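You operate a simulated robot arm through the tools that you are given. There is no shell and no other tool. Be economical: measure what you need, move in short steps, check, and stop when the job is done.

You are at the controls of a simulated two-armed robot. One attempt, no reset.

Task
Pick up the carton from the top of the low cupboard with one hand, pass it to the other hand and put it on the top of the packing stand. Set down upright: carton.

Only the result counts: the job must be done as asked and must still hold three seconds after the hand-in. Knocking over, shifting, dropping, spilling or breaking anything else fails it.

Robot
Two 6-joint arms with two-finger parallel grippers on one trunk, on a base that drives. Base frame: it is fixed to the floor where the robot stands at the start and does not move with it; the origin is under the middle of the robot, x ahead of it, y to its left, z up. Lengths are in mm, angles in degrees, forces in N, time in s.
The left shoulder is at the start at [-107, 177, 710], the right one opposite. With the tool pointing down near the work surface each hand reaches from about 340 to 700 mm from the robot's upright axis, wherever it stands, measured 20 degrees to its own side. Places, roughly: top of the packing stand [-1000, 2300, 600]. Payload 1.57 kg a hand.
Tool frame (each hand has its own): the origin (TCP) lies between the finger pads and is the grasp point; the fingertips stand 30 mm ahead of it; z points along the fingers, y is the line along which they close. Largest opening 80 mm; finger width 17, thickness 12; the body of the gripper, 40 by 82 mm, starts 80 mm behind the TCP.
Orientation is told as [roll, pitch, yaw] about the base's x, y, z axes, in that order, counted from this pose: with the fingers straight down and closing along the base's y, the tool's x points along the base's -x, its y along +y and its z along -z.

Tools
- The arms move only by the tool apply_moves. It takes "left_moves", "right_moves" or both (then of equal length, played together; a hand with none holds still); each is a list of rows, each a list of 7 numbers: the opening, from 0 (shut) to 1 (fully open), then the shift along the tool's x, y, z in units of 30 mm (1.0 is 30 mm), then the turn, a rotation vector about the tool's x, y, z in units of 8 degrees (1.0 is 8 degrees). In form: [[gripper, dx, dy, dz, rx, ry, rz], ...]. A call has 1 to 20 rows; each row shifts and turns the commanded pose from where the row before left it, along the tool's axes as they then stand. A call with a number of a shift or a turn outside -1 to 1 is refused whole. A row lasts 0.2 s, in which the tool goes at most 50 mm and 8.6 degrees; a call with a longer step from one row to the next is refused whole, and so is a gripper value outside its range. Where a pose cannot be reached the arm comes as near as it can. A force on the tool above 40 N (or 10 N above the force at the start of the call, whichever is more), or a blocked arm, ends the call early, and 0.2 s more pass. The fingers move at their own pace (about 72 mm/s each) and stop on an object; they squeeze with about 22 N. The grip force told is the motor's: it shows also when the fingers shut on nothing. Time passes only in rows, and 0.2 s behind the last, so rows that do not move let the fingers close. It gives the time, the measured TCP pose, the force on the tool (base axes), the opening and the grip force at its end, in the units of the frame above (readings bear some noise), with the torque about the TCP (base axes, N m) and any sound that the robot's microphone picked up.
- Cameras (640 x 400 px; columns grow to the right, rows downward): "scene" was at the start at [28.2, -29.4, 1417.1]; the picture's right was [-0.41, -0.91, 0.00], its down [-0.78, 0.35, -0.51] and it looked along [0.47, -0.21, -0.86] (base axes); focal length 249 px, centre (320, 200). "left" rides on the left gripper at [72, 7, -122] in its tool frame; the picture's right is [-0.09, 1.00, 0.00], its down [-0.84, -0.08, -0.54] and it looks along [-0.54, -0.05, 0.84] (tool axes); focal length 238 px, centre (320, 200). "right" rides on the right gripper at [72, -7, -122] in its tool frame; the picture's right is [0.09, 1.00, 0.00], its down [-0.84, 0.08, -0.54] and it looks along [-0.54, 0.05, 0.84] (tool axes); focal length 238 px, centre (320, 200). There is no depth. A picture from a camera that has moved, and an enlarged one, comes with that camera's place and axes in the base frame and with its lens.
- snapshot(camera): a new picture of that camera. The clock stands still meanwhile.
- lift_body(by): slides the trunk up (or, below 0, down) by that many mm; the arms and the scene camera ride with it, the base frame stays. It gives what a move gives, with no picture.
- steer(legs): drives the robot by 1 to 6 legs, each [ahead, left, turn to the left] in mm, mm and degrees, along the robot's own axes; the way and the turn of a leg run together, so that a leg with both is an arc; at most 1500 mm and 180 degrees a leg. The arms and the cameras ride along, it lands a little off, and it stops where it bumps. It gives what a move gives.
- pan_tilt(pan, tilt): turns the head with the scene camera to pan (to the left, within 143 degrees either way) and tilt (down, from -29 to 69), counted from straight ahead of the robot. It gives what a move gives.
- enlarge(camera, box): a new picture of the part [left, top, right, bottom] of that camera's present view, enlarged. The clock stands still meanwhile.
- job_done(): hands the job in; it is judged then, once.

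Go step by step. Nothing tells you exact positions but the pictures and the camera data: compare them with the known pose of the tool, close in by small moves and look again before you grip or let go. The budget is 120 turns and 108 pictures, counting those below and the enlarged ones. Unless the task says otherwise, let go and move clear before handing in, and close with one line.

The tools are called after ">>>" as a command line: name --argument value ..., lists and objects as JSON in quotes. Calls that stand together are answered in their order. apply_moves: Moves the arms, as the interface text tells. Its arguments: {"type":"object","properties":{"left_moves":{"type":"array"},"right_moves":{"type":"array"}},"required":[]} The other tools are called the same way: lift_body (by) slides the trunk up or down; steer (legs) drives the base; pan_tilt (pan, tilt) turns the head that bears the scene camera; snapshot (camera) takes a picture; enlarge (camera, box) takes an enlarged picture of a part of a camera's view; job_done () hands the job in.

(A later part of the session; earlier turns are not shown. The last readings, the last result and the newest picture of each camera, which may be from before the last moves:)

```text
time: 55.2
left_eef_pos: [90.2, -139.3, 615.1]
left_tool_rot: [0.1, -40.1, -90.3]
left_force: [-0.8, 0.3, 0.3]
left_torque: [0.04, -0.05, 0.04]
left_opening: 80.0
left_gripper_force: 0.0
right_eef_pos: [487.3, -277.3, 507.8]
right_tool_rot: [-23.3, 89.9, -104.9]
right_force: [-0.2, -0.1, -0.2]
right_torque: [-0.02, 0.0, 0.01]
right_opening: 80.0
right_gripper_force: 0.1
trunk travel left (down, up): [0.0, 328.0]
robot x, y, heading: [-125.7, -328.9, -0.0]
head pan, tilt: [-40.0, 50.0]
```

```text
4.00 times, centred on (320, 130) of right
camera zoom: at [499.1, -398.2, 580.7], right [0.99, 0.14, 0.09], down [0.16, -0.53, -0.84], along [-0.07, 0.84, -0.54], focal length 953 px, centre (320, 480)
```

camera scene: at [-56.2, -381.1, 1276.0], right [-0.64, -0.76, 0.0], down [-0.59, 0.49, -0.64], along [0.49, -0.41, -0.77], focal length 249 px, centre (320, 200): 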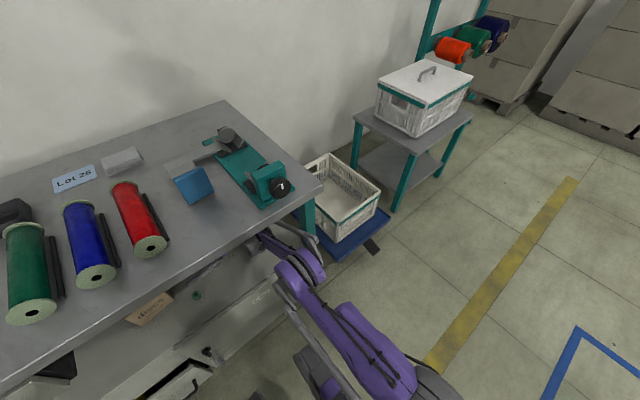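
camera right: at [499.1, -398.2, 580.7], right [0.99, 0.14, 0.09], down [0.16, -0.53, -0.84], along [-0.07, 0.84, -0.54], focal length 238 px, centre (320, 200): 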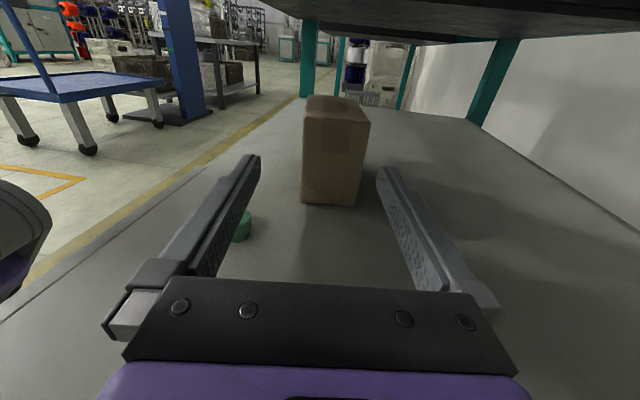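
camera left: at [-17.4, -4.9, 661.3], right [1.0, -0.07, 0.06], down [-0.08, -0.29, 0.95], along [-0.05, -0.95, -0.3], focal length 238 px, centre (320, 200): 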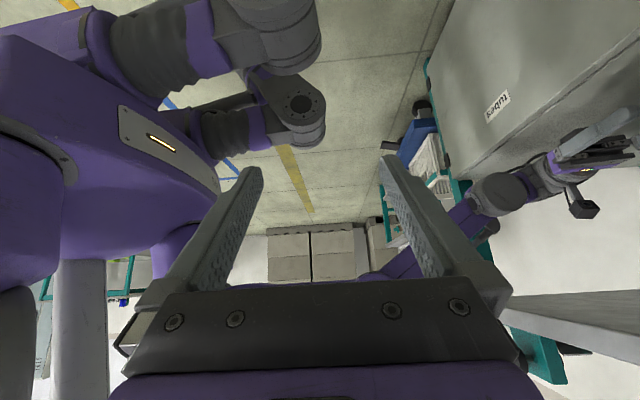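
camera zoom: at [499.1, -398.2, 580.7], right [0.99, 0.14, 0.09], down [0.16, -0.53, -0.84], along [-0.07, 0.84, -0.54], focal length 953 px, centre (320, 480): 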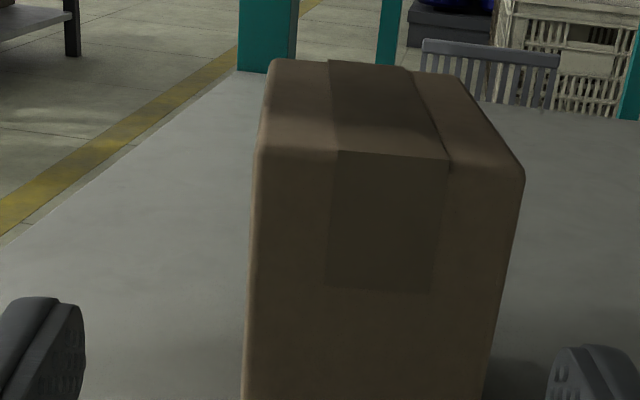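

Aligned in angle; I shift 13 mm away (+x) and advance most of the way, fingers open on both sides of the carton.

>>> apply_moves --right_moves '[[1, 0, 0.44, 0, 0, 0, 0], [1, 0, 0, 0.6, 0, 0, 0], [1, 0, 0, 0.6, 0, 0, 0]]'

>>> snapshot --camera "right"

```text
time: 56.0
left_eef_pos: [90.5, -139.3, 614.5]
left_tool_rot: [0.0, -39.9, -90.2]
left_force: [1.0, -0.3, 0.1]
left_torque: [0.02, 0.05, -0.02]
left_opening: 80.0
left_gripper_force: 0.1
right_eef_pos: [494.5, -238.4, 509.1]
right_tool_rot: [-9.1, 89.9, -90.7]
right_force: [0.1, -0.1, -0.5]
right_torque: [-0.01, 0.01, -0.03]
right_opening: 79.9
right_gripper_force: 0.1
trunk travel left (down, up): [0.0, 328.0]
robot x, y, heading: [-123.0, -326.5, -0.2]
head pan, tilt: [-40.0, 50.0]
```

```text
73 pictures are left
camera right: at [505.5, -360.0, 581.1], right [0.99, 0.15, 0.09], down [0.16, -0.53, -0.84], along [-0.07, 0.84, -0.54], focal length 238 px, centre (320, 200)
```

right: 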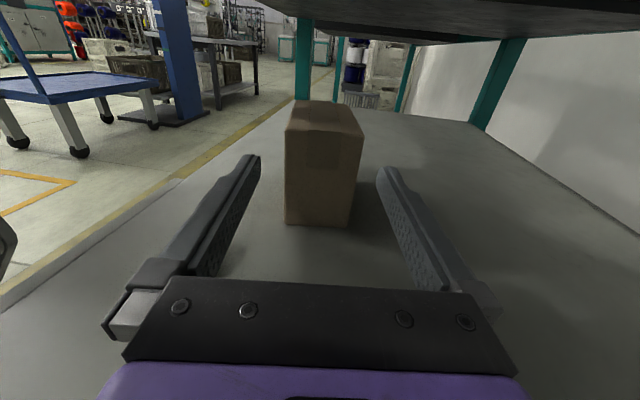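

The carton is now centred between the fingers. I advance 62 mm more, still open.

>>> apply_moves --right_moves '[[1, 0, 0.03, 0.6, 0, 0, 0], [1, 0, 0, 0.6, 0, 0, 0], [1, 0, 0, 0.6, 0, 0, 0], [1, 0, 0, 0.3, 0, 0, 0]]'

>>> snapshot --camera "right"

```text
time: 57.0
left_eef_pos: [90.1, -139.0, 615.2]
left_tool_rot: [0.0, -40.1, -90.1]
left_force: [-0.8, 0.3, -0.4]
left_torque: [0.02, 0.02, 0.03]
left_opening: 80.0
left_gripper_force: 0.1
right_eef_pos: [487.5, -175.9, 508.4]
right_tool_rot: [-6.6, 89.9, -88.2]
right_force: [0.2, -0.4, 0.3]
right_torque: [-0.02, 0.02, 0.0]
right_opening: 79.8
right_gripper_force: 0.1
trunk travel left (down, up): [0.0, 328.0]
robot x, y, heading: [-126.0, -328.5, -0.4]
head pan, tilt: [-40.0, 50.0]
```

```text
72 pictures are left
camera right: at [497.9, -297.4, 580.8], right [0.99, 0.14, 0.09], down [0.16, -0.53, -0.84], along [-0.07, 0.84, -0.54], focal length 238 px, centre (320, 200)
```

right: 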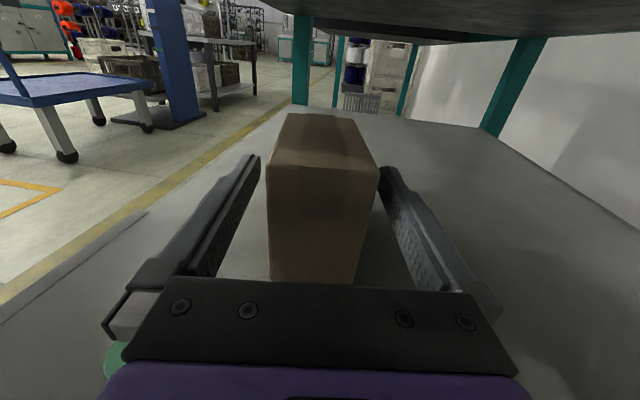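

The fingers straddle the carton's right half; I close.

>>> apply_moves --right_moves '[[0, 0, 0, 0, 0, 0, 0], [0, 0, 0, 0, 0, 0, 0], [0, 0, 0, 0, 0, 0, 0], [0, 0, 0, 0, 0, 0, 0]]'

>>> snapshot --camera "right"

```text
time: 58.0
left_eef_pos: [89.8, -138.8, 615.9]
left_tool_rot: [0.0, -40.0, -90.2]
left_force: [0.6, 0.0, 1.0]
left_torque: [-0.04, 0.06, 0.0]
left_opening: 80.0
left_gripper_force: 0.0
right_eef_pos: [487.7, -175.1, 508.5]
right_tool_rot: [-5.3, 89.9, -87.1]
right_force: [0.2, 0.6, -0.1]
right_torque: [0.06, 0.02, 0.05]
right_opening: 60.1
right_gripper_force: 21.7
trunk travel left (down, up): [0.0, 328.0]
robot x, y, heading: [-126.1, -331.3, -0.2]
head pan, tilt: [-40.0, 50.0]
```

```text
71 pictures are left
camera right: at [497.9, -297.4, 580.8], right [0.99, 0.14, 0.09], down [0.16, -0.53, -0.84], along [-0.07, 0.84, -0.54], focal length 238 px, centre (320, 200)
```

right: 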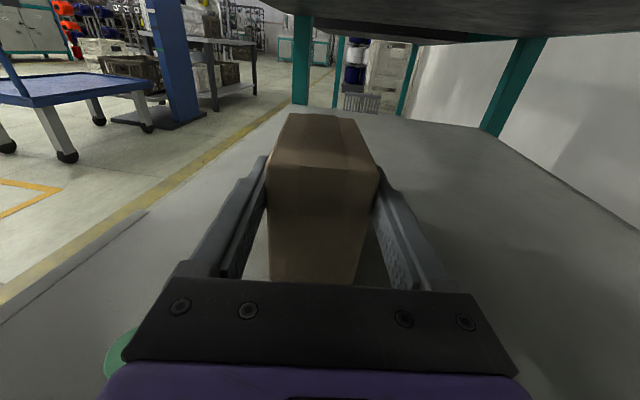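

Gripped at 60 mm with 21.7 N. I lift 24 mm and check the weight.

>>> apply_moves --right_moves '[[0, 0.2, 0, 0, 0, 0, 0], [0, 0.3, 0, 0, 0, 0, 0], [0, 0.3, 0, 0, 0, 0, 0], [0, 0, 0, 0, 0, 0, 0]]'

>>> snapshot --camera "right"

>>> snapshot --camera "left"

```text
time: 59.0
left_eef_pos: [90.5, -139.2, 613.9]
left_tool_rot: [0.0, -39.9, -90.2]
left_force: [0.3, -0.1, -0.2]
left_torque: [-0.01, 0.04, 0.01]
left_opening: 80.0
left_gripper_force: 0.1
right_eef_pos: [487.8, -177.0, 532.9]
right_tool_rot: [-12.1, 89.8, -93.7]
right_force: [1.2, 0.3, -2.8]
right_torque: [-0.12, 0.01, -0.01]
right_opening: 59.7
right_gripper_force: 22.6
trunk travel left (down, up): [0.0, 328.0]
robot x, y, heading: [-123.4, -328.4, 0.1]
head pan, tilt: [-40.0, 50.0]
```

```text
70 pictures are left
camera right: at [498.6, -299.1, 605.2], right [0.99, 0.14, 0.09], down [0.16, -0.53, -0.84], along [-0.07, 0.84, -0.54], focal length 238 px, centre (320, 200)
```

right: 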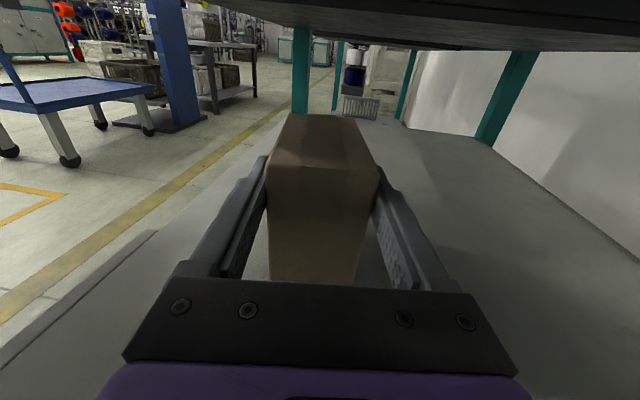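

```text
69 pictures are left
camera left: at [96.7, -5.3, 661.3], right [1.0, -0.07, 0.06], down [-0.08, -0.29, 0.95], along [-0.05, -0.95, -0.3], focal length 238 px, centre (320, 200)
```

left: 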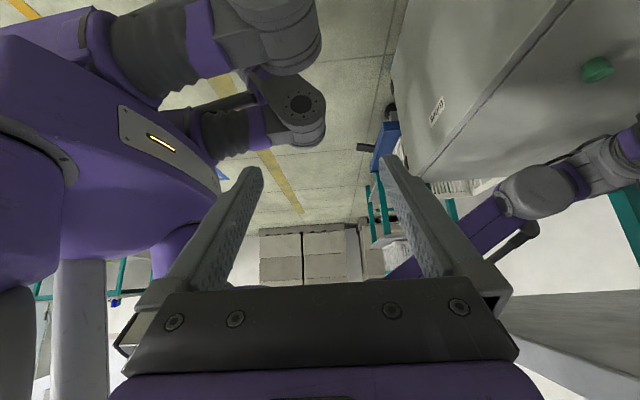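

The carton is up (about 0.3 kg), the bobbin untouched. I back straight out.

>>> steer --legs '[[-200, 0, 0]]'

>>> steer --legs '[[-300, 0, 0]]'

>>> pan_tilt --pan 0 --tilt 50

>>> snapshot --camera "scene"

>>> snapshot --camera "right"

```text
time: 60.6
left_eef_pos: [-112.2, -139.7, 614.3]
left_tool_rot: [0.0, -40.1, -90.1]
left_force: [0.1, 0.4, 0.4]
left_torque: [0.0, 0.0, -0.01]
left_opening: 80.0
left_gripper_force: 0.0
right_eef_pos: [284.7, -176.3, 533.0]
right_tool_rot: [2.2, 89.8, -79.4]
right_force: [0.1, 0.0, -2.9]
right_torque: [-0.08, -0.03, -0.01]
right_opening: 60.0
right_gripper_force: 21.6
trunk travel left (down, up): [0.0, 328.0]
robot x, y, heading: [-329.2, -328.6, -0.1]
head pan, tilt: [-40.0, 50.0]
```

```text
time: 62.7
left_eef_pos: [-420.3, -137.0, 615.3]
left_tool_rot: [0.0, -40.0, -89.9]
left_force: [-0.8, 0.3, 0.0]
left_torque: [-0.02, 0.01, 0.01]
left_opening: 79.9
left_gripper_force: 0.1
right_eef_pos: [-23.5, -174.4, 532.3]
right_tool_rot: [-1.4, 89.9, -82.9]
right_force: [0.2, 0.0, -3.0]
right_torque: [-0.1, 0.01, 0.0]
right_opening: 59.6
right_gripper_force: 21.7
trunk travel left (down, up): [0.0, 328.0]
robot x, y, heading: [-632.0, -332.8, -0.2]
head pan, tilt: [-40.0, 50.0]
```

```text
time: 63.8
left_eef_pos: [-419.7, -137.5, 615.4]
left_tool_rot: [0.0, -39.9, -89.9]
left_force: [-0.8, 0.4, -0.6]
left_torque: [0.01, 0.0, 0.0]
left_opening: 80.1
left_gripper_force: 0.0
right_eef_pos: [-22.8, -175.6, 532.0]
right_tool_rot: [-13.2, 89.9, -94.5]
right_force: [-0.1, -0.4, -1.8]
right_torque: [-0.11, 0.01, 0.0]
right_opening: 59.9
right_gripper_force: 22.2
trunk travel left (down, up): [0.0, 328.0]
robot x, y, heading: [-631.4, -331.1, 0.0]
head pan, tilt: [0.0, 50.0]
```

```text
68 pictures are left
camera scene: at [-548.0, -331.2, 1276.0], right [0.0, -1.0, 0.0], down [-0.77, 0.0, -0.64], along [0.64, 0.0, -0.77], focal length 249 px, centre (320, 200)
```

scene: 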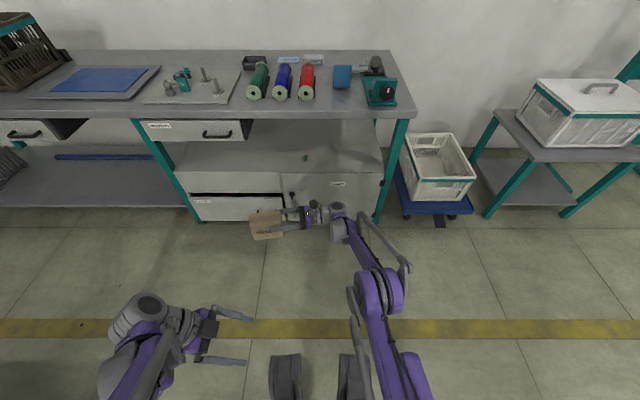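

```text
67 pictures are left
camera right: at [-11.3, -296.1, 605.0], right [0.98, 0.15, 0.09], down [0.16, -0.53, -0.84], along [-0.08, 0.84, -0.54], focal length 238 px, centre (320, 200)
```

right: 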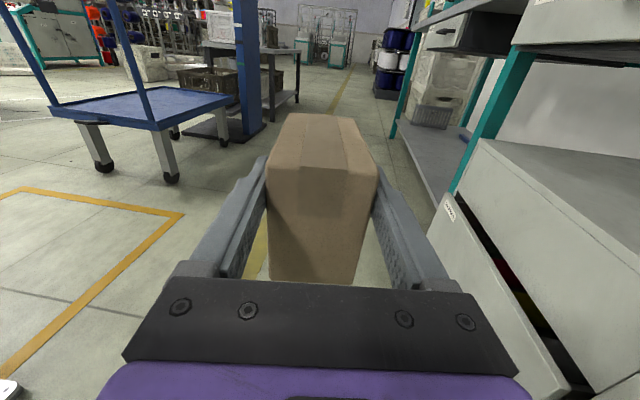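

The carton is out in the open. I square both hands up: right hand back toward the robot and straight, left hand upright again, closing along x.

>>> apply_moves --left_moves '[[1, 0, 0, 0, 0, 1, 0], [1, 0, 0, 0, 0, 1, 0], [1, 0, 0, 0, 0, 1, 0], [1, 0, 0, 0, 0, 1, 0], [1, 0, 0, 0, 0, 1, 0], [1, 0, 0, 0, 0, 0, 0], [1, 0, 0, 0, 0, 0, 0], [1, 0, 0, 0, 0, 0, 0]]' --right_moves '[[0, 0, 0, 0, -0.54, 0, 0], [0, 0, 0, 0, -0.54, 0, 0], [0, 0, -0.75, 0, 0, 0, 0], [0, 0, -0.75, 0, 0, 0, 0], [0, 0, -0.75, 0, 0, 0, 0], [0, 0, -0.75, 0, 0, 0, 0], [0, 0, -0.75, 0, 0, 0, 0], [0, 0, -0.75, 0, 0, 0, 0]]'

>>> snapshot --camera "left"

>>> pan_tilt --pan 0 --tilt 62

>>> snapshot --camera "scene"

```text
time: 65.6
left_eef_pos: [-420.9, -137.8, 614.9]
left_tool_rot: [0.0, 0.1, -89.8]
left_force: [0.5, 0.2, -0.5]
left_torque: [0.0, -0.04, 0.0]
left_opening: 80.1
left_gripper_force: 0.0
right_eef_pos: [-158.6, -173.7, 532.4]
right_tool_rot: [1.5, 89.8, -88.5]
right_force: [0.9, 0.2, -1.9]
right_torque: [-0.11, 0.01, 0.0]
right_opening: 59.7
right_gripper_force: 22.6
trunk travel left (down, up): [0.0, 328.0]
robot x, y, heading: [-635.1, -330.0, 0.2]
head pan, tilt: [0.0, 50.0]
```

```text
66 pictures are left
camera left: at [-414.2, -65.9, 736.4], right [1.0, -0.09, 0.0], down [-0.08, -0.84, 0.54], along [-0.05, -0.54, -0.84], focal length 238 px, centre (320, 200)
```

left: 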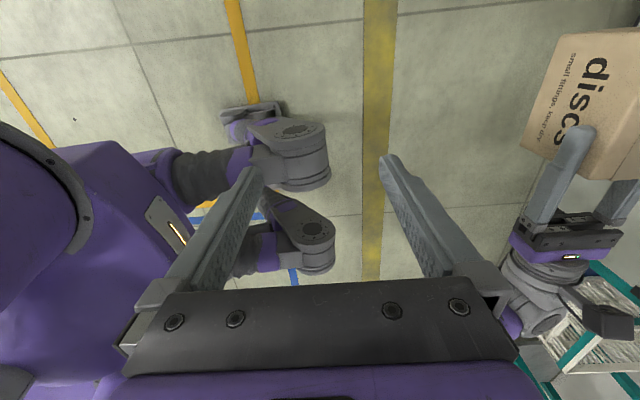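

```text
time: 66.3
left_eef_pos: [-420.9, -137.6, 616.0]
left_tool_rot: [0.0, 0.0, -89.9]
left_force: [-0.5, 0.3, 0.0]
left_torque: [-0.01, -0.04, 0.01]
left_opening: 79.7
left_gripper_force: 0.1
right_eef_pos: [-158.2, -173.1, 533.3]
right_tool_rot: [-1.7, 89.9, -91.7]
right_force: [0.2, -0.7, -2.3]
right_torque: [-0.1, 0.0, 0.03]
right_opening: 59.7
right_gripper_force: 22.3
trunk travel left (down, up): [0.0, 328.0]
robot x, y, heading: [-633.5, -327.6, -0.0]
head pan, tilt: [0.0, 62.0]
```

```text
65 pictures are left
camera scene: at [-560.7, -331.1, 1261.2], right [0.0, -1.0, 0.0], down [-0.88, 0.0, -0.47], along [0.47, 0.0, -0.88], focal length 249 px, centre (320, 200)
```

scene: 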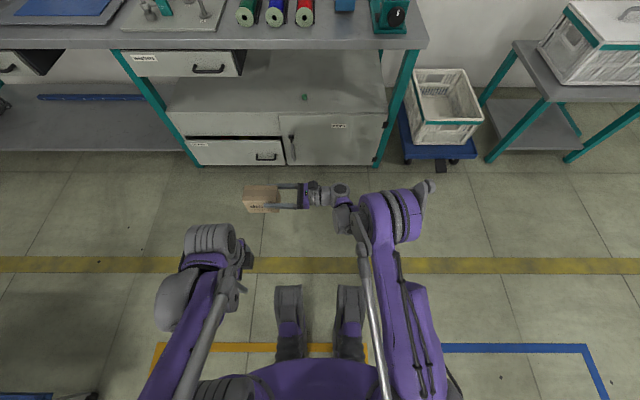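

Carton top is near z 560, centred about (−158, −144). I bring the left hand above its left half and look.

>>> apply_moves --left_moves '[[1, 0, 0, -0.9, 0, 0, 0], [1, 0, 0, -0.9, 0, 0, 0], [1, 0.045, 0.97, 0, 0, 0, 0], [1, 0.045, 0.97, 0, 0, 0, 0], [1, 0.045, 0.97, 0, 0, 0, 0], [1, 0.045, 0.97, 0, 0, 0, 0], [1, 0.045, 0.97, 0, 0, 0, 0], [1, 0.045, 0.97, 0, 0, 0, 0], [1, 0.045, 0.97, 0, 0, 0, 0], [1, 0.045, 0.97, 0, 0, 0, 0], [1, 0.045, 0.97, 0, 0, 0, 0], [1, 0, 0, 0, 0, 0, 0]]'

>>> snapshot --camera "left"

>>> snapshot --camera "scene"

>>> snapshot --camera "right"

```text
time: 68.9
left_eef_pos: [-160.3, -124.3, 669.4]
left_tool_rot: [0.0, 0.1, -89.8]
left_force: [0.7, 0.0, 0.7]
left_torque: [0.03, -0.02, -0.01]
left_opening: 79.8
left_gripper_force: 0.1
right_eef_pos: [-157.0, -174.1, 532.4]
right_tool_rot: [-2.3, 89.9, -92.3]
right_force: [-0.2, -0.1, -2.8]
right_torque: [-0.11, 0.0, -0.03]
right_opening: 59.8
right_gripper_force: 21.8
trunk travel left (down, up): [0.0, 328.0]
robot x, y, heading: [-634.4, -331.4, 0.0]
head pan, tilt: [0.0, 62.0]
```

```text
64 pictures are left
camera left: at [-153.6, -52.9, 790.1], right [1.0, -0.09, 0.0], down [-0.08, -0.84, 0.54], along [-0.05, -0.54, -0.84], focal length 238 px, centre (320, 200)
```

left: 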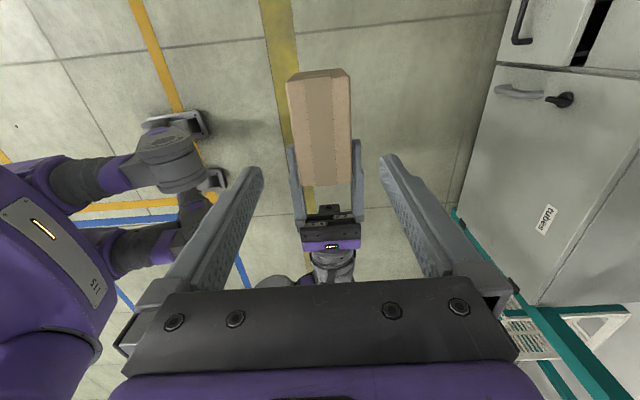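

```text
63 pictures are left
camera scene: at [-560.8, -331.1, 1261.2], right [0.0, -1.0, 0.0], down [-0.88, 0.0, -0.47], along [0.47, 0.0, -0.88], focal length 249 px, centre (320, 200)
```

scene: 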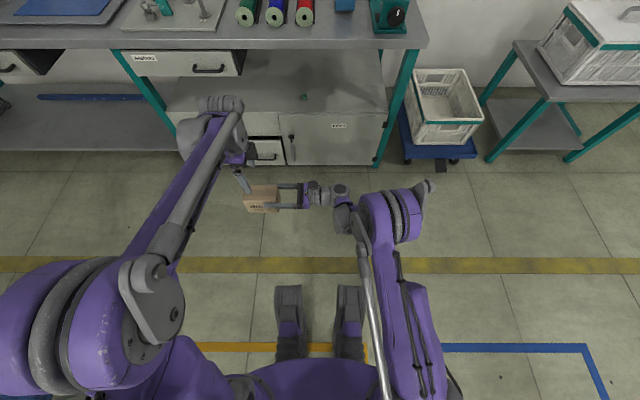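

```text
62 pictures are left
camera right: at [-165.1, -295.6, 604.4], right [1.0, 0.0, 0.09], down [0.08, -0.54, -0.84], along [0.05, 0.84, -0.54], focal length 238 px, centre (320, 200)
```

right: 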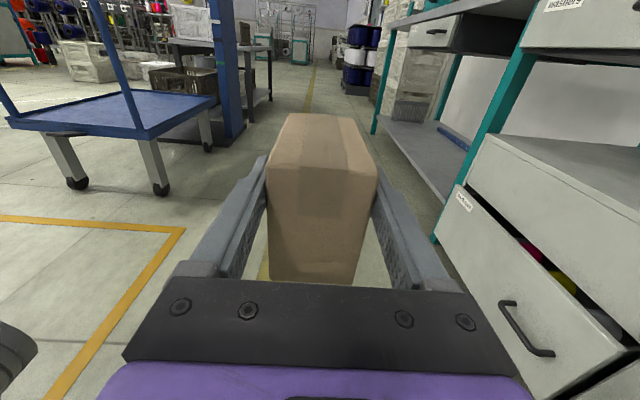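

The left hand is above. I enlarge the scene and left views to pin down the carton's ends relative to the fingers.

>>> enlarge --camera "left" --box '[240, 60, 400, 260]'

>>> enlarge --camera "scene" --box '[220, 150, 348, 230]'

```text
2.00 times, centred on (320, 160) of left
camera zoom: at [-153.6, -52.9, 790.1], right [1.0, -0.09, 0.0], down [-0.08, -0.84, 0.54], along [-0.05, -0.54, -0.84], focal length 477 px, centre (320, 280)
```

zoom: 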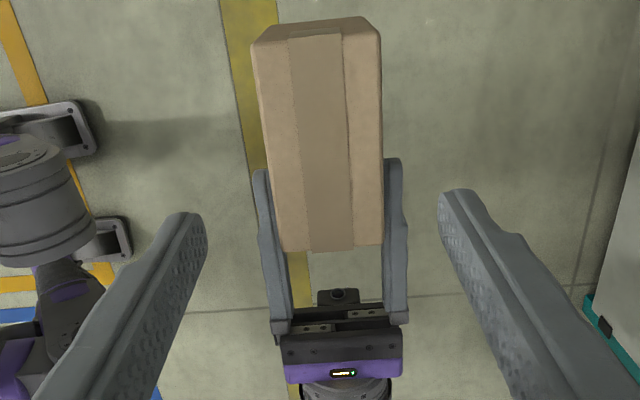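

```text
5.00 times, centred on (284, 190) of scene
camera zoom: at [-560.8, -331.1, 1261.2], right [0.0, -1.0, 0.0], down [-0.88, 0.0, -0.47], along [0.47, 0.0, -0.88], focal length 1246 px, centre (500, 250)
```

zoom: 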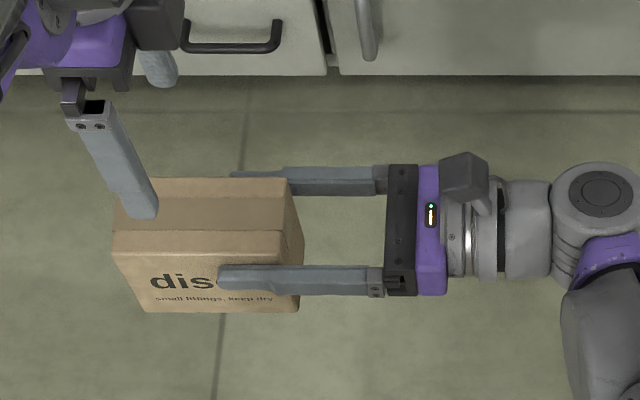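

Carton measures consistently: top ≈ 555, y −190…−82, centred at x −158; the right fingertips end at y −144, so the left fingers at y −124 clear them. I lower the left hand in two stages.

>>> apply_moves --left_moves '[[1, 0, 0, 0.9, 0, 0, 0], [1, 0, 0, 0.9, 0, 0, 0], [1, 0, 0.05, 0.8, 0, 0, 0], [1, 0, 0, 0, 0, 0, 0]]'

>>> snapshot --camera "left"

>>> snapshot --camera "right"

```text
time: 69.9
left_eef_pos: [-158.9, -125.6, 591.6]
left_tool_rot: [0.0, 0.0, -89.8]
left_force: [0.0, 0.7, -0.2]
left_torque: [-0.01, -0.02, -0.01]
left_opening: 80.0
left_gripper_force: 0.0
right_eef_pos: [-159.3, -173.0, 532.9]
right_tool_rot: [-2.3, 89.9, -92.3]
right_force: [-0.8, -0.7, -1.6]
right_torque: [-0.07, -0.01, -0.02]
right_opening: 59.7
right_gripper_force: 21.4
trunk travel left (down, up): [0.0, 328.0]
robot x, y, heading: [-631.2, -332.3, 0.0]
head pan, tilt: [0.0, 62.0]
```

```text
59 pictures are left
camera left: at [-151.7, -53.2, 712.5], right [1.0, -0.09, 0.0], down [-0.08, -0.84, 0.54], along [-0.05, -0.54, -0.84], focal length 238 px, centre (320, 200)
```

left: 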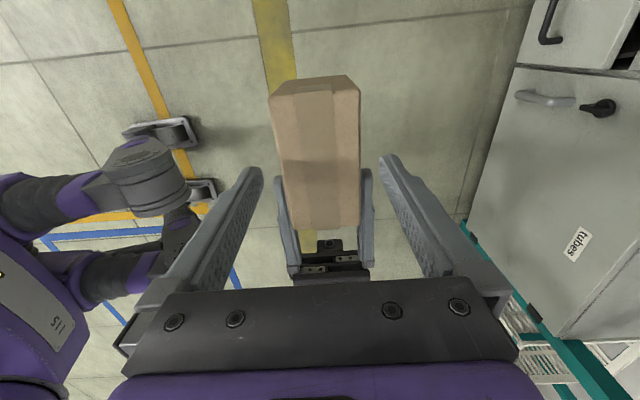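

```text
58 pictures are left
camera right: at [-165.0, -295.6, 604.4], right [1.0, 0.0, 0.09], down [0.08, -0.54, -0.84], along [0.05, 0.84, -0.54], focal length 238 px, centre (320, 200)
```

right: 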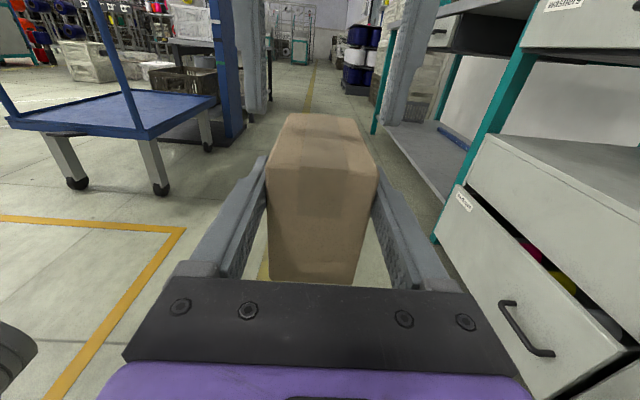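

Both views show the carton centred between the left fingers. I lower the last 62 mm.

>>> apply_moves --left_moves '[[1, 0, -0.06, 0.7, 0, 0, 0], [1, 0, 0, 0.7, 0, 0, 0], [1, 0, 0, 0.65, 0, 0, 0], [1, 0, 0, 0, 0, 0, 0]]'

>>> snapshot --camera "left"

>>> snapshot --camera "right"

>>> enlarge --camera "scene" --box '[200, 140, 344, 230]'

```text
time: 70.9
left_eef_pos: [-160.0, -124.8, 529.8]
left_tool_rot: [-0.1, 0.0, -89.9]
left_force: [0.8, -0.2, -0.1]
left_torque: [-0.03, 0.01, -0.02]
left_opening: 80.1
left_gripper_force: 0.1
right_eef_pos: [-157.6, -173.1, 532.4]
right_tool_rot: [-2.2, 90.0, -92.2]
right_force: [-0.1, 0.4, -2.2]
right_torque: [-0.14, 0.02, -0.01]
right_opening: 59.6
right_gripper_force: 21.8
trunk travel left (down, up): [0.0, 328.0]
robot x, y, heading: [-638.0, -326.1, 0.1]
head pan, tilt: [0.0, 62.0]
```

```text
57 pictures are left
camera left: at [-153.2, -52.8, 650.3], right [1.0, -0.09, 0.0], down [-0.08, -0.84, 0.54], along [-0.05, -0.54, -0.84], focal length 238 px, centre (320, 200)
```

left: 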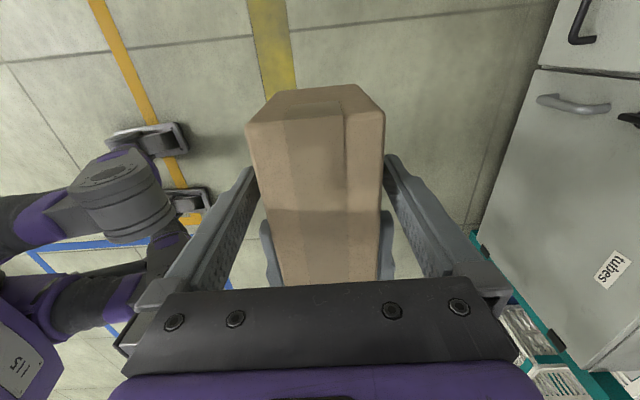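

```text
56 pictures are left
camera right: at [-165.0, -295.6, 604.4], right [1.0, 0.0, 0.09], down [0.08, -0.54, -0.84], along [0.05, 0.84, -0.54], focal length 238 px, centre (320, 200)
```

right: 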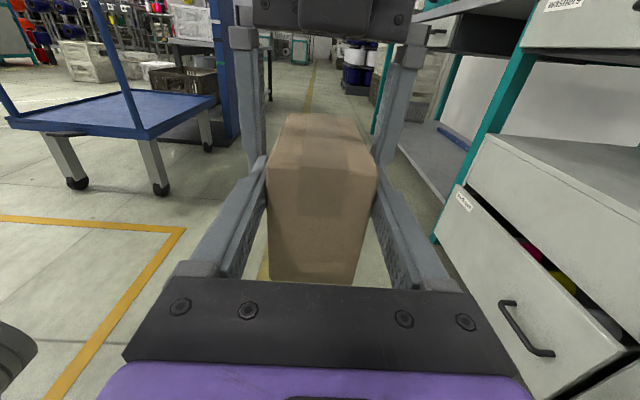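

```text
4.44 times, centred on (272, 185) of scene
camera zoom: at [-560.8, -331.1, 1261.2], right [0.0, -1.0, 0.0], down [-0.88, 0.0, -0.47], along [0.47, 0.0, -0.88], focal length 1108 px, centre (533, 267)
```

zoom: 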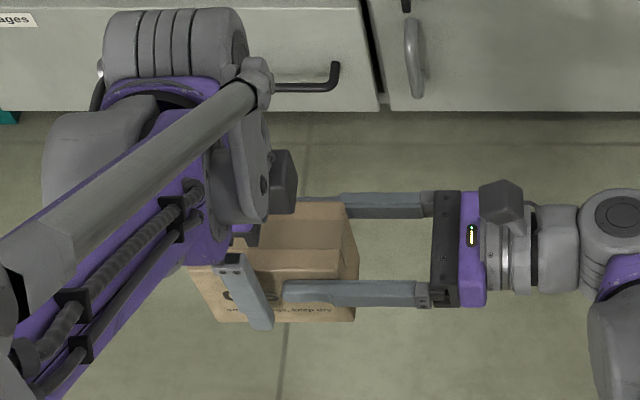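

The left fingers straddle the carton next to the right ones without touching. I close the left hand.

>>> apply_moves --left_moves '[[0, 0, 0, 0, 0, 0, 0], [0, 0, 0, 0, 0, 0, 0], [0, 0, 0, 0, 0, 0, 0], [0, 0, 0, 0, 0, 0, 0]]'

```text
time: 71.9
left_eef_pos: [-158.0, -125.2, 529.6]
left_tool_rot: [0.1, -0.1, -89.8]
left_force: [14.6, 4.5, -1.8]
left_torque: [0.04, 0.22, 0.2]
left_opening: 59.9
left_gripper_force: 22.1
right_eef_pos: [-158.5, -174.8, 533.3]
right_tool_rot: [3.1, 90.0, -86.8]
right_force: [-14.8, -3.8, 0.8]
right_torque: [0.03, -0.15, 0.52]
right_opening: 59.9
right_gripper_force: 22.2
trunk travel left (down, up): [0.0, 328.0]
robot x, y, heading: [-634.2, -328.1, 0.3]
head pan, tilt: [0.0, 62.0]
```

Both hands hold; there is 14.6 N of sideways strain between them, so I ease the left hand toward +x before releasing.

>>> apply_moves --left_moves '[[0, 0, 0.07, 0, 0, 0, 0], [0, 0, 0, 0, 0, 0, 0]]'

```text
time: 72.5
left_eef_pos: [-157.7, -125.4, 529.6]
left_tool_rot: [0.0, 0.0, -89.9]
left_force: [4.4, 2.6, -5.8]
left_torque: [0.39, -0.24, -0.38]
left_opening: 60.0
left_gripper_force: 21.3
right_eef_pos: [-157.2, -173.1, 531.7]
right_tool_rot: [-31.2, 90.0, -121.3]
right_force: [-4.0, -2.7, 5.6]
right_torque: [-0.13, 0.23, 0.59]
right_opening: 59.6
right_gripper_force: 22.1
trunk travel left (down, up): [0.0, 328.0]
robot x, y, heading: [-635.2, -326.4, 0.2]
head pan, tilt: [0.0, 62.0]
```

Strain is down to about 4 N. I open the right hand and watch the load pass to the left.

>>> apply_moves --right_moves '[[0.5, 0, 0, 0, 0, 0, 0], [1, 0, 0, 0, 0, 0, 0], [1, 0, 0, 0, 0, 0, 0]]'

>>> snapshot --camera "right"

>>> snapshot --camera "left"

```text
time: 73.3
left_eef_pos: [-158.7, -124.8, 529.1]
left_tool_rot: [0.0, 0.0, -89.9]
left_force: [-0.1, -0.7, -0.1]
left_torque: [0.05, 0.01, 0.01]
left_opening: 60.0
left_gripper_force: 21.6
right_eef_pos: [-157.4, -174.0, 532.8]
right_tool_rot: [1.1, 89.9, -89.0]
right_force: [-0.3, 0.4, 0.6]
right_torque: [0.03, 0.0, -0.01]
right_opening: 79.9
right_gripper_force: 0.1
trunk travel left (down, up): [0.0, 328.0]
robot x, y, heading: [-635.2, -331.2, 0.1]
head pan, tilt: [0.0, 62.0]
```

```text
54 pictures are left
camera right: at [-164.9, -295.6, 604.3], right [1.0, 0.0, 0.09], down [0.08, -0.54, -0.84], along [0.05, 0.84, -0.54], focal length 238 px, centre (320, 200)
```

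right: 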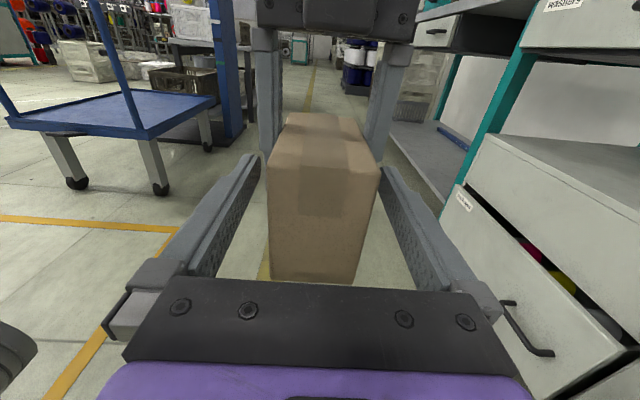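

```text
53 pictures are left
camera left: at [-151.0, -52.9, 650.8], right [1.0, -0.09, 0.0], down [-0.08, -0.84, 0.54], along [-0.05, -0.54, -0.84], focal length 238 px, centre (320, 200)
```

left: 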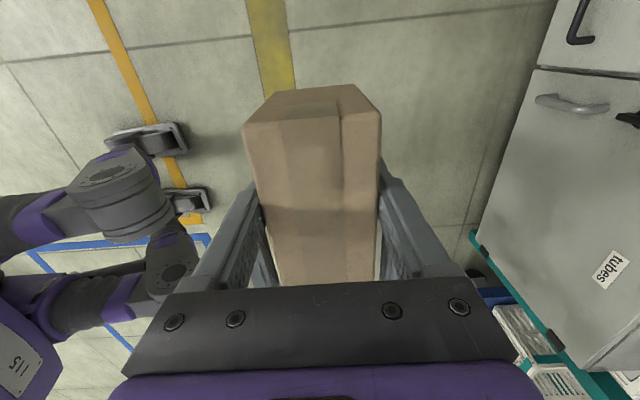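

The right hand is open and the carton hangs in the left. I withdraw the right hand straight to the right.

>>> apply_moves --right_moves '[[1, 0, 0, -0.5, 0, 0, 0], [1, 0, 0, -0.9, 0, 0, 0], [1, 0, 0, -0.9, 0, 0, 0], [1, 0, 0, -0.9, 0, 0, 0], [1, 0, 0, -0.9, 0, 0, 0], [1, 0, 0, -0.9, 0, 0, 0]]'

>>> snapshot --camera "right"

>>> snapshot --camera "left"

```text
time: 74.7
left_eef_pos: [-157.9, -125.4, 530.2]
left_tool_rot: [0.0, 0.0, -89.8]
left_force: [-0.7, -0.1, -0.4]
left_torque: [0.03, 0.0, -0.04]
left_opening: 59.7
left_gripper_force: 21.9
right_eef_pos: [-158.5, -324.4, 532.1]
right_tool_rot: [-3.3, 89.9, -93.2]
right_force: [-0.6, 0.3, -0.9]
right_torque: [0.01, 0.03, 0.01]
right_opening: 80.0
right_gripper_force: 0.1
trunk travel left (down, up): [0.0, 328.0]
robot x, y, heading: [-636.3, -330.0, 0.3]
head pan, tilt: [0.0, 62.0]
```

```text
52 pictures are left
camera right: at [-165.1, -446.5, 604.3], right [1.0, 0.0, 0.09], down [0.08, -0.54, -0.84], along [0.05, 0.84, -0.54], focal length 238 px, centre (320, 200)
```

right: 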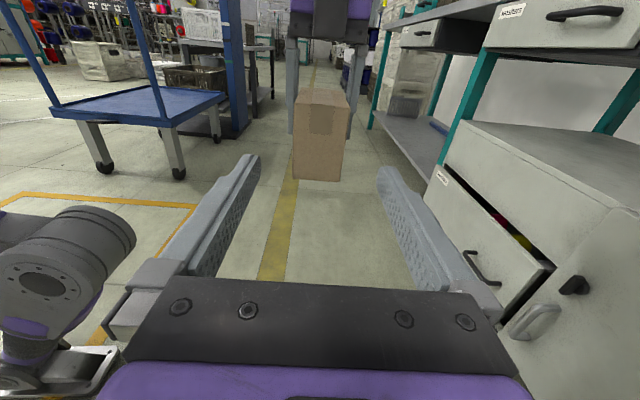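

```text
51 pictures are left
camera left: at [-150.9, -52.9, 650.8], right [1.0, -0.09, 0.0], down [-0.08, -0.84, 0.54], along [-0.05, -0.54, -0.84], focal length 238 px, centre (320, 200)
```

left: 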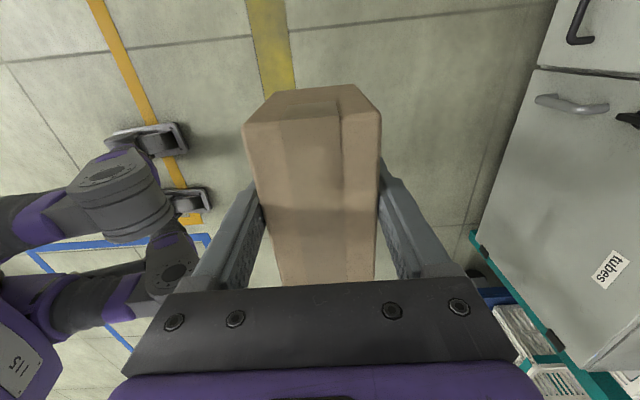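

The left hand holds the carton alone and steady. I fold the right arm, then raise the trunk.

>>> apply_moves --right_moves '[[1, 0, 0, 0, 0, -0.9375, 0], [1, 0, 0, 0, 0, -0.9375, 0], [1, 0, 0, 0, 0, -0.9375, 0], [1, 0, 0, 0, 0, -0.9375, 0], [1, 0, 0, 0, 0, -0.9375, 0], [1, 0, 0, 0, 0, -0.9375, 0], [1, 0, 0, 0, 0, -0.9375, 0], [1, 0, 0, 0, 0, -0.9375, 0], [1, 0, 0, 0, 0, -0.9375, 0], [1, 0, 0, 0, 0, -0.9375, 0], [1, 0, 0, 0, 0, -0.9375, 0], [1, 0, 0, 0, 0, -0.9375, 0]]'

>>> apply_moves --right_moves '[[1, -0.65, -0.9, 0, 0, 0, 0], [1, -0.65, -0.9, 0, 0, 0, 0], [1, -0.65, -0.9, 0, 0, 0, 0], [1, -0.65, -0.9, 0, 0, 0, 0], [1, -0.65, -0.9, 0, 0, 0, 0], [1, -0.65, -0.9, 0, 0, 0, 0], [1, -0.65, -0.9, 0, 0, 0, 0], [1, -0.65, -0.9, 0, 0, 0, 0], [1, -0.65, -0.9, 0, 0, 0, 0]]'

>>> lift_body --by 200

>>> pan_tilt --pan 100 --tilt 25

>>> snapshot --camera "scene"

```text
time: 77.3
left_eef_pos: [-156.6, -124.3, 529.2]
left_tool_rot: [0.0, -0.1, -89.9]
left_force: [0.3, -0.1, -0.2]
left_torque: [0.01, -0.03, 0.0]
left_opening: 59.9
left_gripper_force: 22.3
right_eef_pos: [-157.4, -323.6, 532.6]
right_tool_rot: [0.0, -0.2, -90.1]
right_force: [-0.3, -0.2, -0.3]
right_torque: [-0.02, 0.02, 0.0]
right_opening: 80.1
right_gripper_force: 0.1
trunk travel left (down, up): [0.0, 328.0]
robot x, y, heading: [-633.2, -327.2, -0.0]
head pan, tilt: [0.0, 62.0]
```

```text
time: 79.3
left_eef_pos: [-156.8, -124.8, 528.6]
left_tool_rot: [0.0, 0.0, -90.0]
left_force: [-0.5, 0.0, -0.5]
left_torque: [0.04, -0.02, -0.02]
left_opening: 60.0
left_gripper_force: 22.4
right_eef_pos: [-400.1, -500.9, 535.1]
right_tool_rot: [0.0, -0.2, -90.0]
right_force: [0.7, -0.4, -0.6]
right_torque: [0.02, 0.02, 0.0]
right_opening: 80.2
right_gripper_force: 0.1
trunk travel left (down, up): [0.0, 328.0]
robot x, y, heading: [-632.0, -332.7, 0.3]
head pan, tilt: [0.0, 62.0]
```

```text
time: 81.5
left_eef_pos: [-157.1, -126.6, 727.9]
left_tool_rot: [0.0, 0.0, -89.9]
left_force: [0.1, -0.6, -2.8]
left_torque: [0.03, -0.01, 0.01]
left_opening: 59.9
left_gripper_force: 21.9
right_eef_pos: [-401.7, -499.5, 734.1]
right_tool_rot: [0.0, -0.2, -90.1]
right_force: [0.1, -0.4, -0.2]
right_torque: [0.04, 0.0, -0.01]
right_opening: 79.9
right_gripper_force: 0.0
trunk travel left (down, up): [-200.0, 128.0]
robot x, y, heading: [-631.6, -326.4, 0.2]
head pan, tilt: [0.0, 62.0]
```

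```text
time: 83.2
left_eef_pos: [-157.3, -126.0, 729.3]
left_tool_rot: [0.0, 0.0, -89.9]
left_force: [0.3, -0.2, -2.4]
left_torque: [0.01, 0.01, 0.03]
left_opening: 59.6
left_gripper_force: 21.5
right_eef_pos: [-400.7, -499.9, 734.9]
right_tool_rot: [0.0, -0.1, -90.1]
right_force: [0.1, 0.6, 0.6]
right_torque: [-0.02, -0.01, 0.0]
right_opening: 79.7
right_gripper_force: 0.0
trunk travel left (down, up): [-200.0, 128.0]
robot x, y, heading: [-636.3, -334.6, 0.4]
head pan, tilt: [100.0, 25.0]
```

```text
50 pictures are left
camera scene: at [-689.1, -240.7, 1514.8], right [0.98, 0.18, 0.0], down [0.07, -0.42, -0.91], along [-0.16, 0.89, -0.42], focal length 249 px, centre (320, 200)
```

scene: 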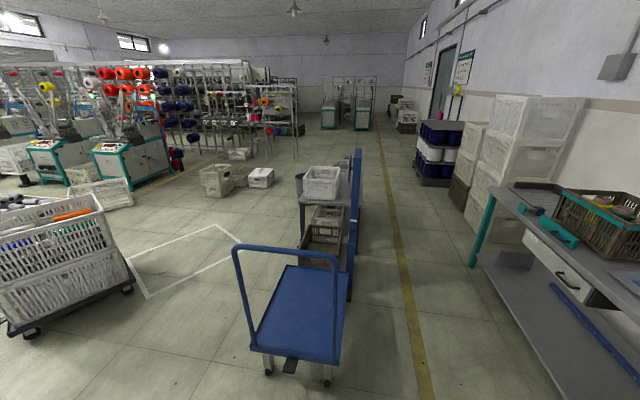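

The stand lies behind the blue pillar, its near edge at about x −660, y 1550–2620; I will go along the aisle (x ≈ −200). I raise the trunk further so that the carton clears bench height, then turn left.

>>> lift_body --by 110

>>> steer --legs '[[0, 0, 90]]'

>>> steer --legs '[[0, -420, 0]]'

>>> pan_tilt --pan 0 --tilt 30

>>> snapshot --camera "scene"

```text
time: 84.7
left_eef_pos: [-157.3, -126.2, 839.7]
left_tool_rot: [0.0, 0.0, -89.9]
left_force: [-0.3, 0.4, -2.3]
left_torque: [0.02, -0.02, -0.01]
left_opening: 60.0
left_gripper_force: 21.4
right_eef_pos: [-401.5, -499.6, 842.5]
right_tool_rot: [0.1, -0.2, -90.0]
right_force: [0.0, 0.1, -0.7]
right_torque: [0.0, 0.01, 0.0]
right_opening: 79.9
right_gripper_force: 0.1
trunk travel left (down, up): [-310.0, 18.0]
robot x, y, heading: [-636.1, -329.0, 0.3]
head pan, tilt: [100.0, 25.0]
```

```text
time: 88.8
left_eef_pos: [-830.6, 150.2, 841.0]
left_tool_rot: [0.0, 0.0, -0.7]
left_force: [-0.7, -0.1, -3.0]
left_torque: [0.04, -0.01, 0.0]
left_opening: 59.7
left_gripper_force: 22.2
right_eef_pos: [-460.2, -97.9, 843.1]
right_tool_rot: [0.0, -0.1, -0.7]
right_force: [0.4, 0.2, 0.6]
right_torque: [-0.02, -0.02, -0.01]
right_opening: 80.1
right_gripper_force: 0.2
trunk travel left (down, up): [-310.0, 18.0]
robot x, y, heading: [-632.5, -331.5, 89.4]
head pan, tilt: [100.0, 25.0]
```

```text
time: 93.0
left_eef_pos: [-419.2, 145.5, 839.8]
left_tool_rot: [0.1, 0.0, -0.2]
left_force: [0.4, 0.3, -2.4]
left_torque: [-0.02, 0.01, 0.01]
left_opening: 59.8
left_gripper_force: 22.4
right_eef_pos: [-47.2, -101.0, 843.8]
right_tool_rot: [-0.1, -0.1, -0.4]
right_force: [0.1, 0.1, -0.1]
right_torque: [-0.03, -0.05, 0.03]
right_opening: 79.9
right_gripper_force: 0.0
trunk travel left (down, up): [-310.0, 18.0]
robot x, y, heading: [-215.4, -333.8, 89.8]
head pan, tilt: [100.0, 25.0]
```

```text
time: 94.8
left_eef_pos: [-420.2, 145.1, 839.7]
left_tool_rot: [0.0, -0.1, -0.2]
left_force: [0.5, 0.5, -1.9]
left_torque: [-0.05, 0.08, 0.03]
left_opening: 60.0
left_gripper_force: 22.3
right_eef_pos: [-46.6, -100.7, 843.4]
right_tool_rot: [0.0, -0.1, -0.4]
right_force: [0.5, -0.2, -0.4]
right_torque: [0.0, -0.02, 0.04]
right_opening: 80.0
right_gripper_force: 0.1
trunk travel left (down, up): [-310.0, 18.0]
robot x, y, heading: [-218.2, -332.9, 89.7]
head pan, tilt: [0.0, 30.0]
```

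```text
49 pictures are left
camera scene: at [-219.4, -286.6, 1622.0], right [1.0, 0.0, 0.0], down [0.0, -0.5, -0.87], along [0.0, 0.87, -0.5], focal length 249 px, centre (320, 200)
```

scene: 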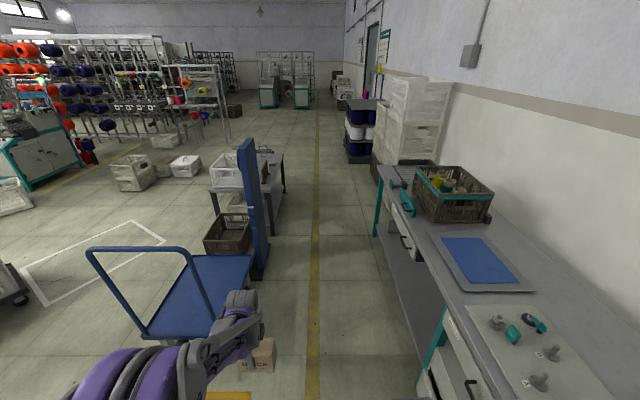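

The aisle is clear. I drive ahead in two stages and look at the stand's top on the way.

>>> steer --legs '[[1400, 0, 0], [700, 0, 0]]'

>>> pan_tilt --pan 70 --tilt 45

>>> snapshot --camera "scene"

```text
time: 105.3
left_eef_pos: [-417.3, 2255.8, 840.7]
left_tool_rot: [0.0, 0.0, 0.3]
left_force: [0.8, 1.0, -2.2]
left_torque: [-0.03, 0.03, -0.01]
left_opening: 59.9
left_gripper_force: 22.0
right_eef_pos: [-41.0, 2015.0, 841.7]
right_tool_rot: [0.1, -0.2, 0.2]
right_force: [-0.9, 0.0, -0.2]
right_torque: [0.01, 0.0, 0.0]
right_opening: 80.2
right_gripper_force: 0.1
trunk travel left (down, up): [-310.0, 18.0]
robot x, y, heading: [-209.6, 1780.5, 90.0]
head pan, tilt: [0.0, 30.0]
```

```text
time: 106.7
left_eef_pos: [-417.3, 2257.2, 838.9]
left_tool_rot: [0.0, 0.0, 0.2]
left_force: [-0.2, 0.2, -2.1]
left_torque: [0.0, 0.05, 0.01]
left_opening: 59.7
left_gripper_force: 22.6
right_eef_pos: [-42.5, 2014.2, 842.5]
right_tool_rot: [0.0, -0.1, 0.2]
right_force: [0.2, -0.3, 0.0]
right_torque: [0.0, 0.02, -0.03]
right_opening: 79.8
right_gripper_force: 0.1
trunk travel left (down, up): [-310.0, 18.0]
robot x, y, heading: [-212.8, 1777.7, 90.0]
head pan, tilt: [70.0, 45.0]
```

```text
48 pictures are left
camera scene: at [-288.8, 1763.9, 1599.4], right [0.34, 0.94, 0.0], down [0.67, -0.24, -0.71], along [-0.67, 0.24, -0.71], focal length 249 px, centre (320, 200)
```

scene: 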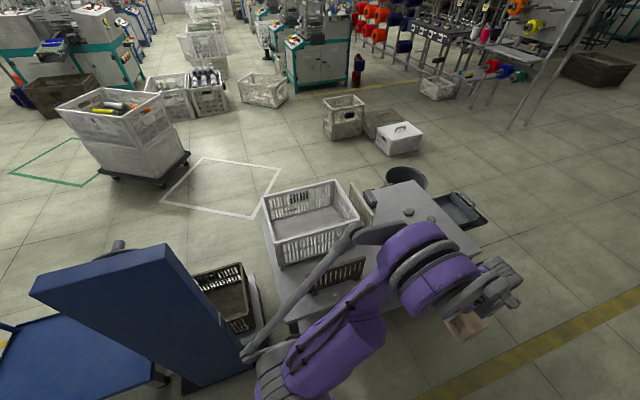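

The stand's left end (low y) holds a crate; its far end (y ≈ 2300–2700) looks free. I drive further so that the left hand will face that free end, turn to face it, and look.

>>> steer --legs '[[850, 0, 0]]'

>>> pan_tilt --pan 100 --tilt 45

>>> snapshot --camera "scene"

```text
time: 111.2
left_eef_pos: [-413.3, 3097.3, 839.3]
left_tool_rot: [0.1, 0.0, -0.1]
left_force: [0.3, 0.7, -2.1]
left_torque: [0.01, 0.01, 0.0]
left_opening: 60.0
left_gripper_force: 22.0
right_eef_pos: [-41.5, 2852.8, 842.7]
right_tool_rot: [0.0, -0.1, -0.4]
right_force: [1.1, 0.5, 0.9]
right_torque: [-0.04, -0.03, -0.02]
right_opening: 80.3
right_gripper_force: 0.0
trunk travel left (down, up): [-310.0, 18.0]
robot x, y, heading: [-209.6, 2621.4, 90.0]
head pan, tilt: [70.0, 45.0]
```

```text
time: 112.1
left_eef_pos: [-413.4, 3098.6, 840.2]
left_tool_rot: [0.0, 0.0, -0.2]
left_force: [-0.5, -0.3, -1.3]
left_torque: [-0.04, 0.02, 0.0]
left_opening: 59.8
left_gripper_force: 21.7
right_eef_pos: [-41.5, 2851.6, 843.2]
right_tool_rot: [0.0, -0.1, -0.2]
right_force: [0.5, 0.1, 0.4]
right_torque: [-0.01, 0.02, 0.0]
right_opening: 79.8
right_gripper_force: 0.1
trunk travel left (down, up): [-310.0, 18.0]
robot x, y, heading: [-211.7, 2622.0, 89.7]
head pan, tilt: [100.0, 45.0]
```

```text
47 pictures are left
camera scene: at [-293.7, 2562.3, 1599.3], right [-0.17, 0.99, 0.0], down [0.7, 0.12, -0.71], along [-0.7, -0.12, -0.71], focal length 249 px, centre (320, 200)
```

scene: 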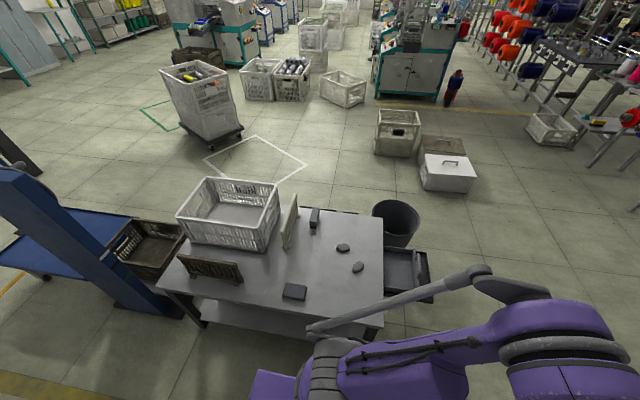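

Now the stand top is clear to see: a free spot lies near (−815, 2500) between the black box and the two stones. I turn to face the stand.

>>> steer --legs '[[0, 0, 90]]'

>>> pan_tilt --pan 0 --tilt 55

>>> snapshot --camera "scene"

>>> snapshot --camera "left"

```text
time: 116.3
left_eef_pos: [-687.2, 2413.6, 839.4]
left_tool_rot: [-0.1, 0.1, 90.6]
left_force: [-0.5, 0.9, -2.2]
left_torque: [0.0, -0.05, 0.0]
left_opening: 59.5
left_gripper_force: 22.2
right_eef_pos: [-446.8, 2789.1, 842.5]
right_tool_rot: [-0.1, -0.1, 90.4]
right_force: [-0.3, -0.4, -1.1]
right_torque: [0.0, -0.02, 0.02]
right_opening: 80.0
right_gripper_force: 0.0
trunk travel left (down, up): [-310.0, 18.0]
robot x, y, heading: [-215.0, 2622.8, -179.4]
head pan, tilt: [100.0, 45.0]
```

```text
time: 118.1
left_eef_pos: [-687.1, 2412.3, 839.6]
left_tool_rot: [0.0, 0.0, 90.6]
left_force: [0.1, -0.4, -1.7]
left_torque: [-0.02, -0.02, -0.02]
left_opening: 59.6
left_gripper_force: 21.4
right_eef_pos: [-447.4, 2788.4, 842.6]
right_tool_rot: [0.0, -0.1, 90.6]
right_force: [0.0, 0.4, -0.7]
right_torque: [-0.04, 0.01, -0.01]
right_opening: 80.1
right_gripper_force: 0.0
trunk travel left (down, up): [-310.0, 18.0]
robot x, y, heading: [-212.4, 2617.2, -179.5]
head pan, tilt: [0.0, 55.0]
```

```text
46 pictures are left
camera scene: at [-243.0, 2618.2, 1585.9], right [-0.01, 1.0, 0.0], down [0.82, 0.01, -0.57], along [-0.57, -0.01, -0.82], focal length 249 px, centre (320, 200)
```

scene: 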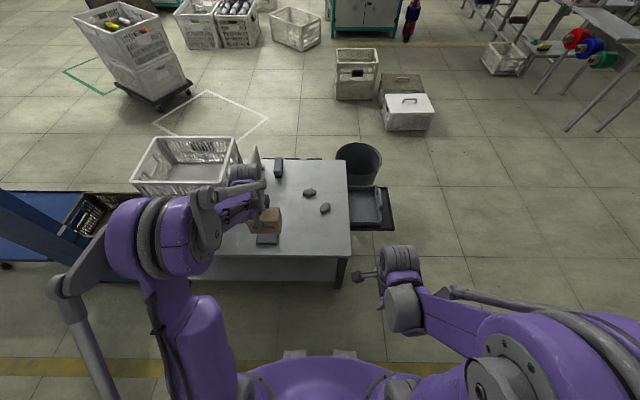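

```text
45 pictures are left
camera left: at [-693.4, 2341.1, 960.7], right [-1.0, 0.08, 0.0], down [0.07, 0.84, 0.54], along [0.04, 0.54, -0.84], focal length 238 px, centre (320, 200)
```

left: 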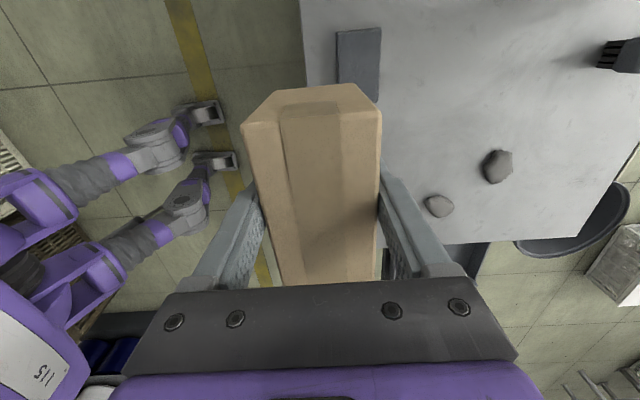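

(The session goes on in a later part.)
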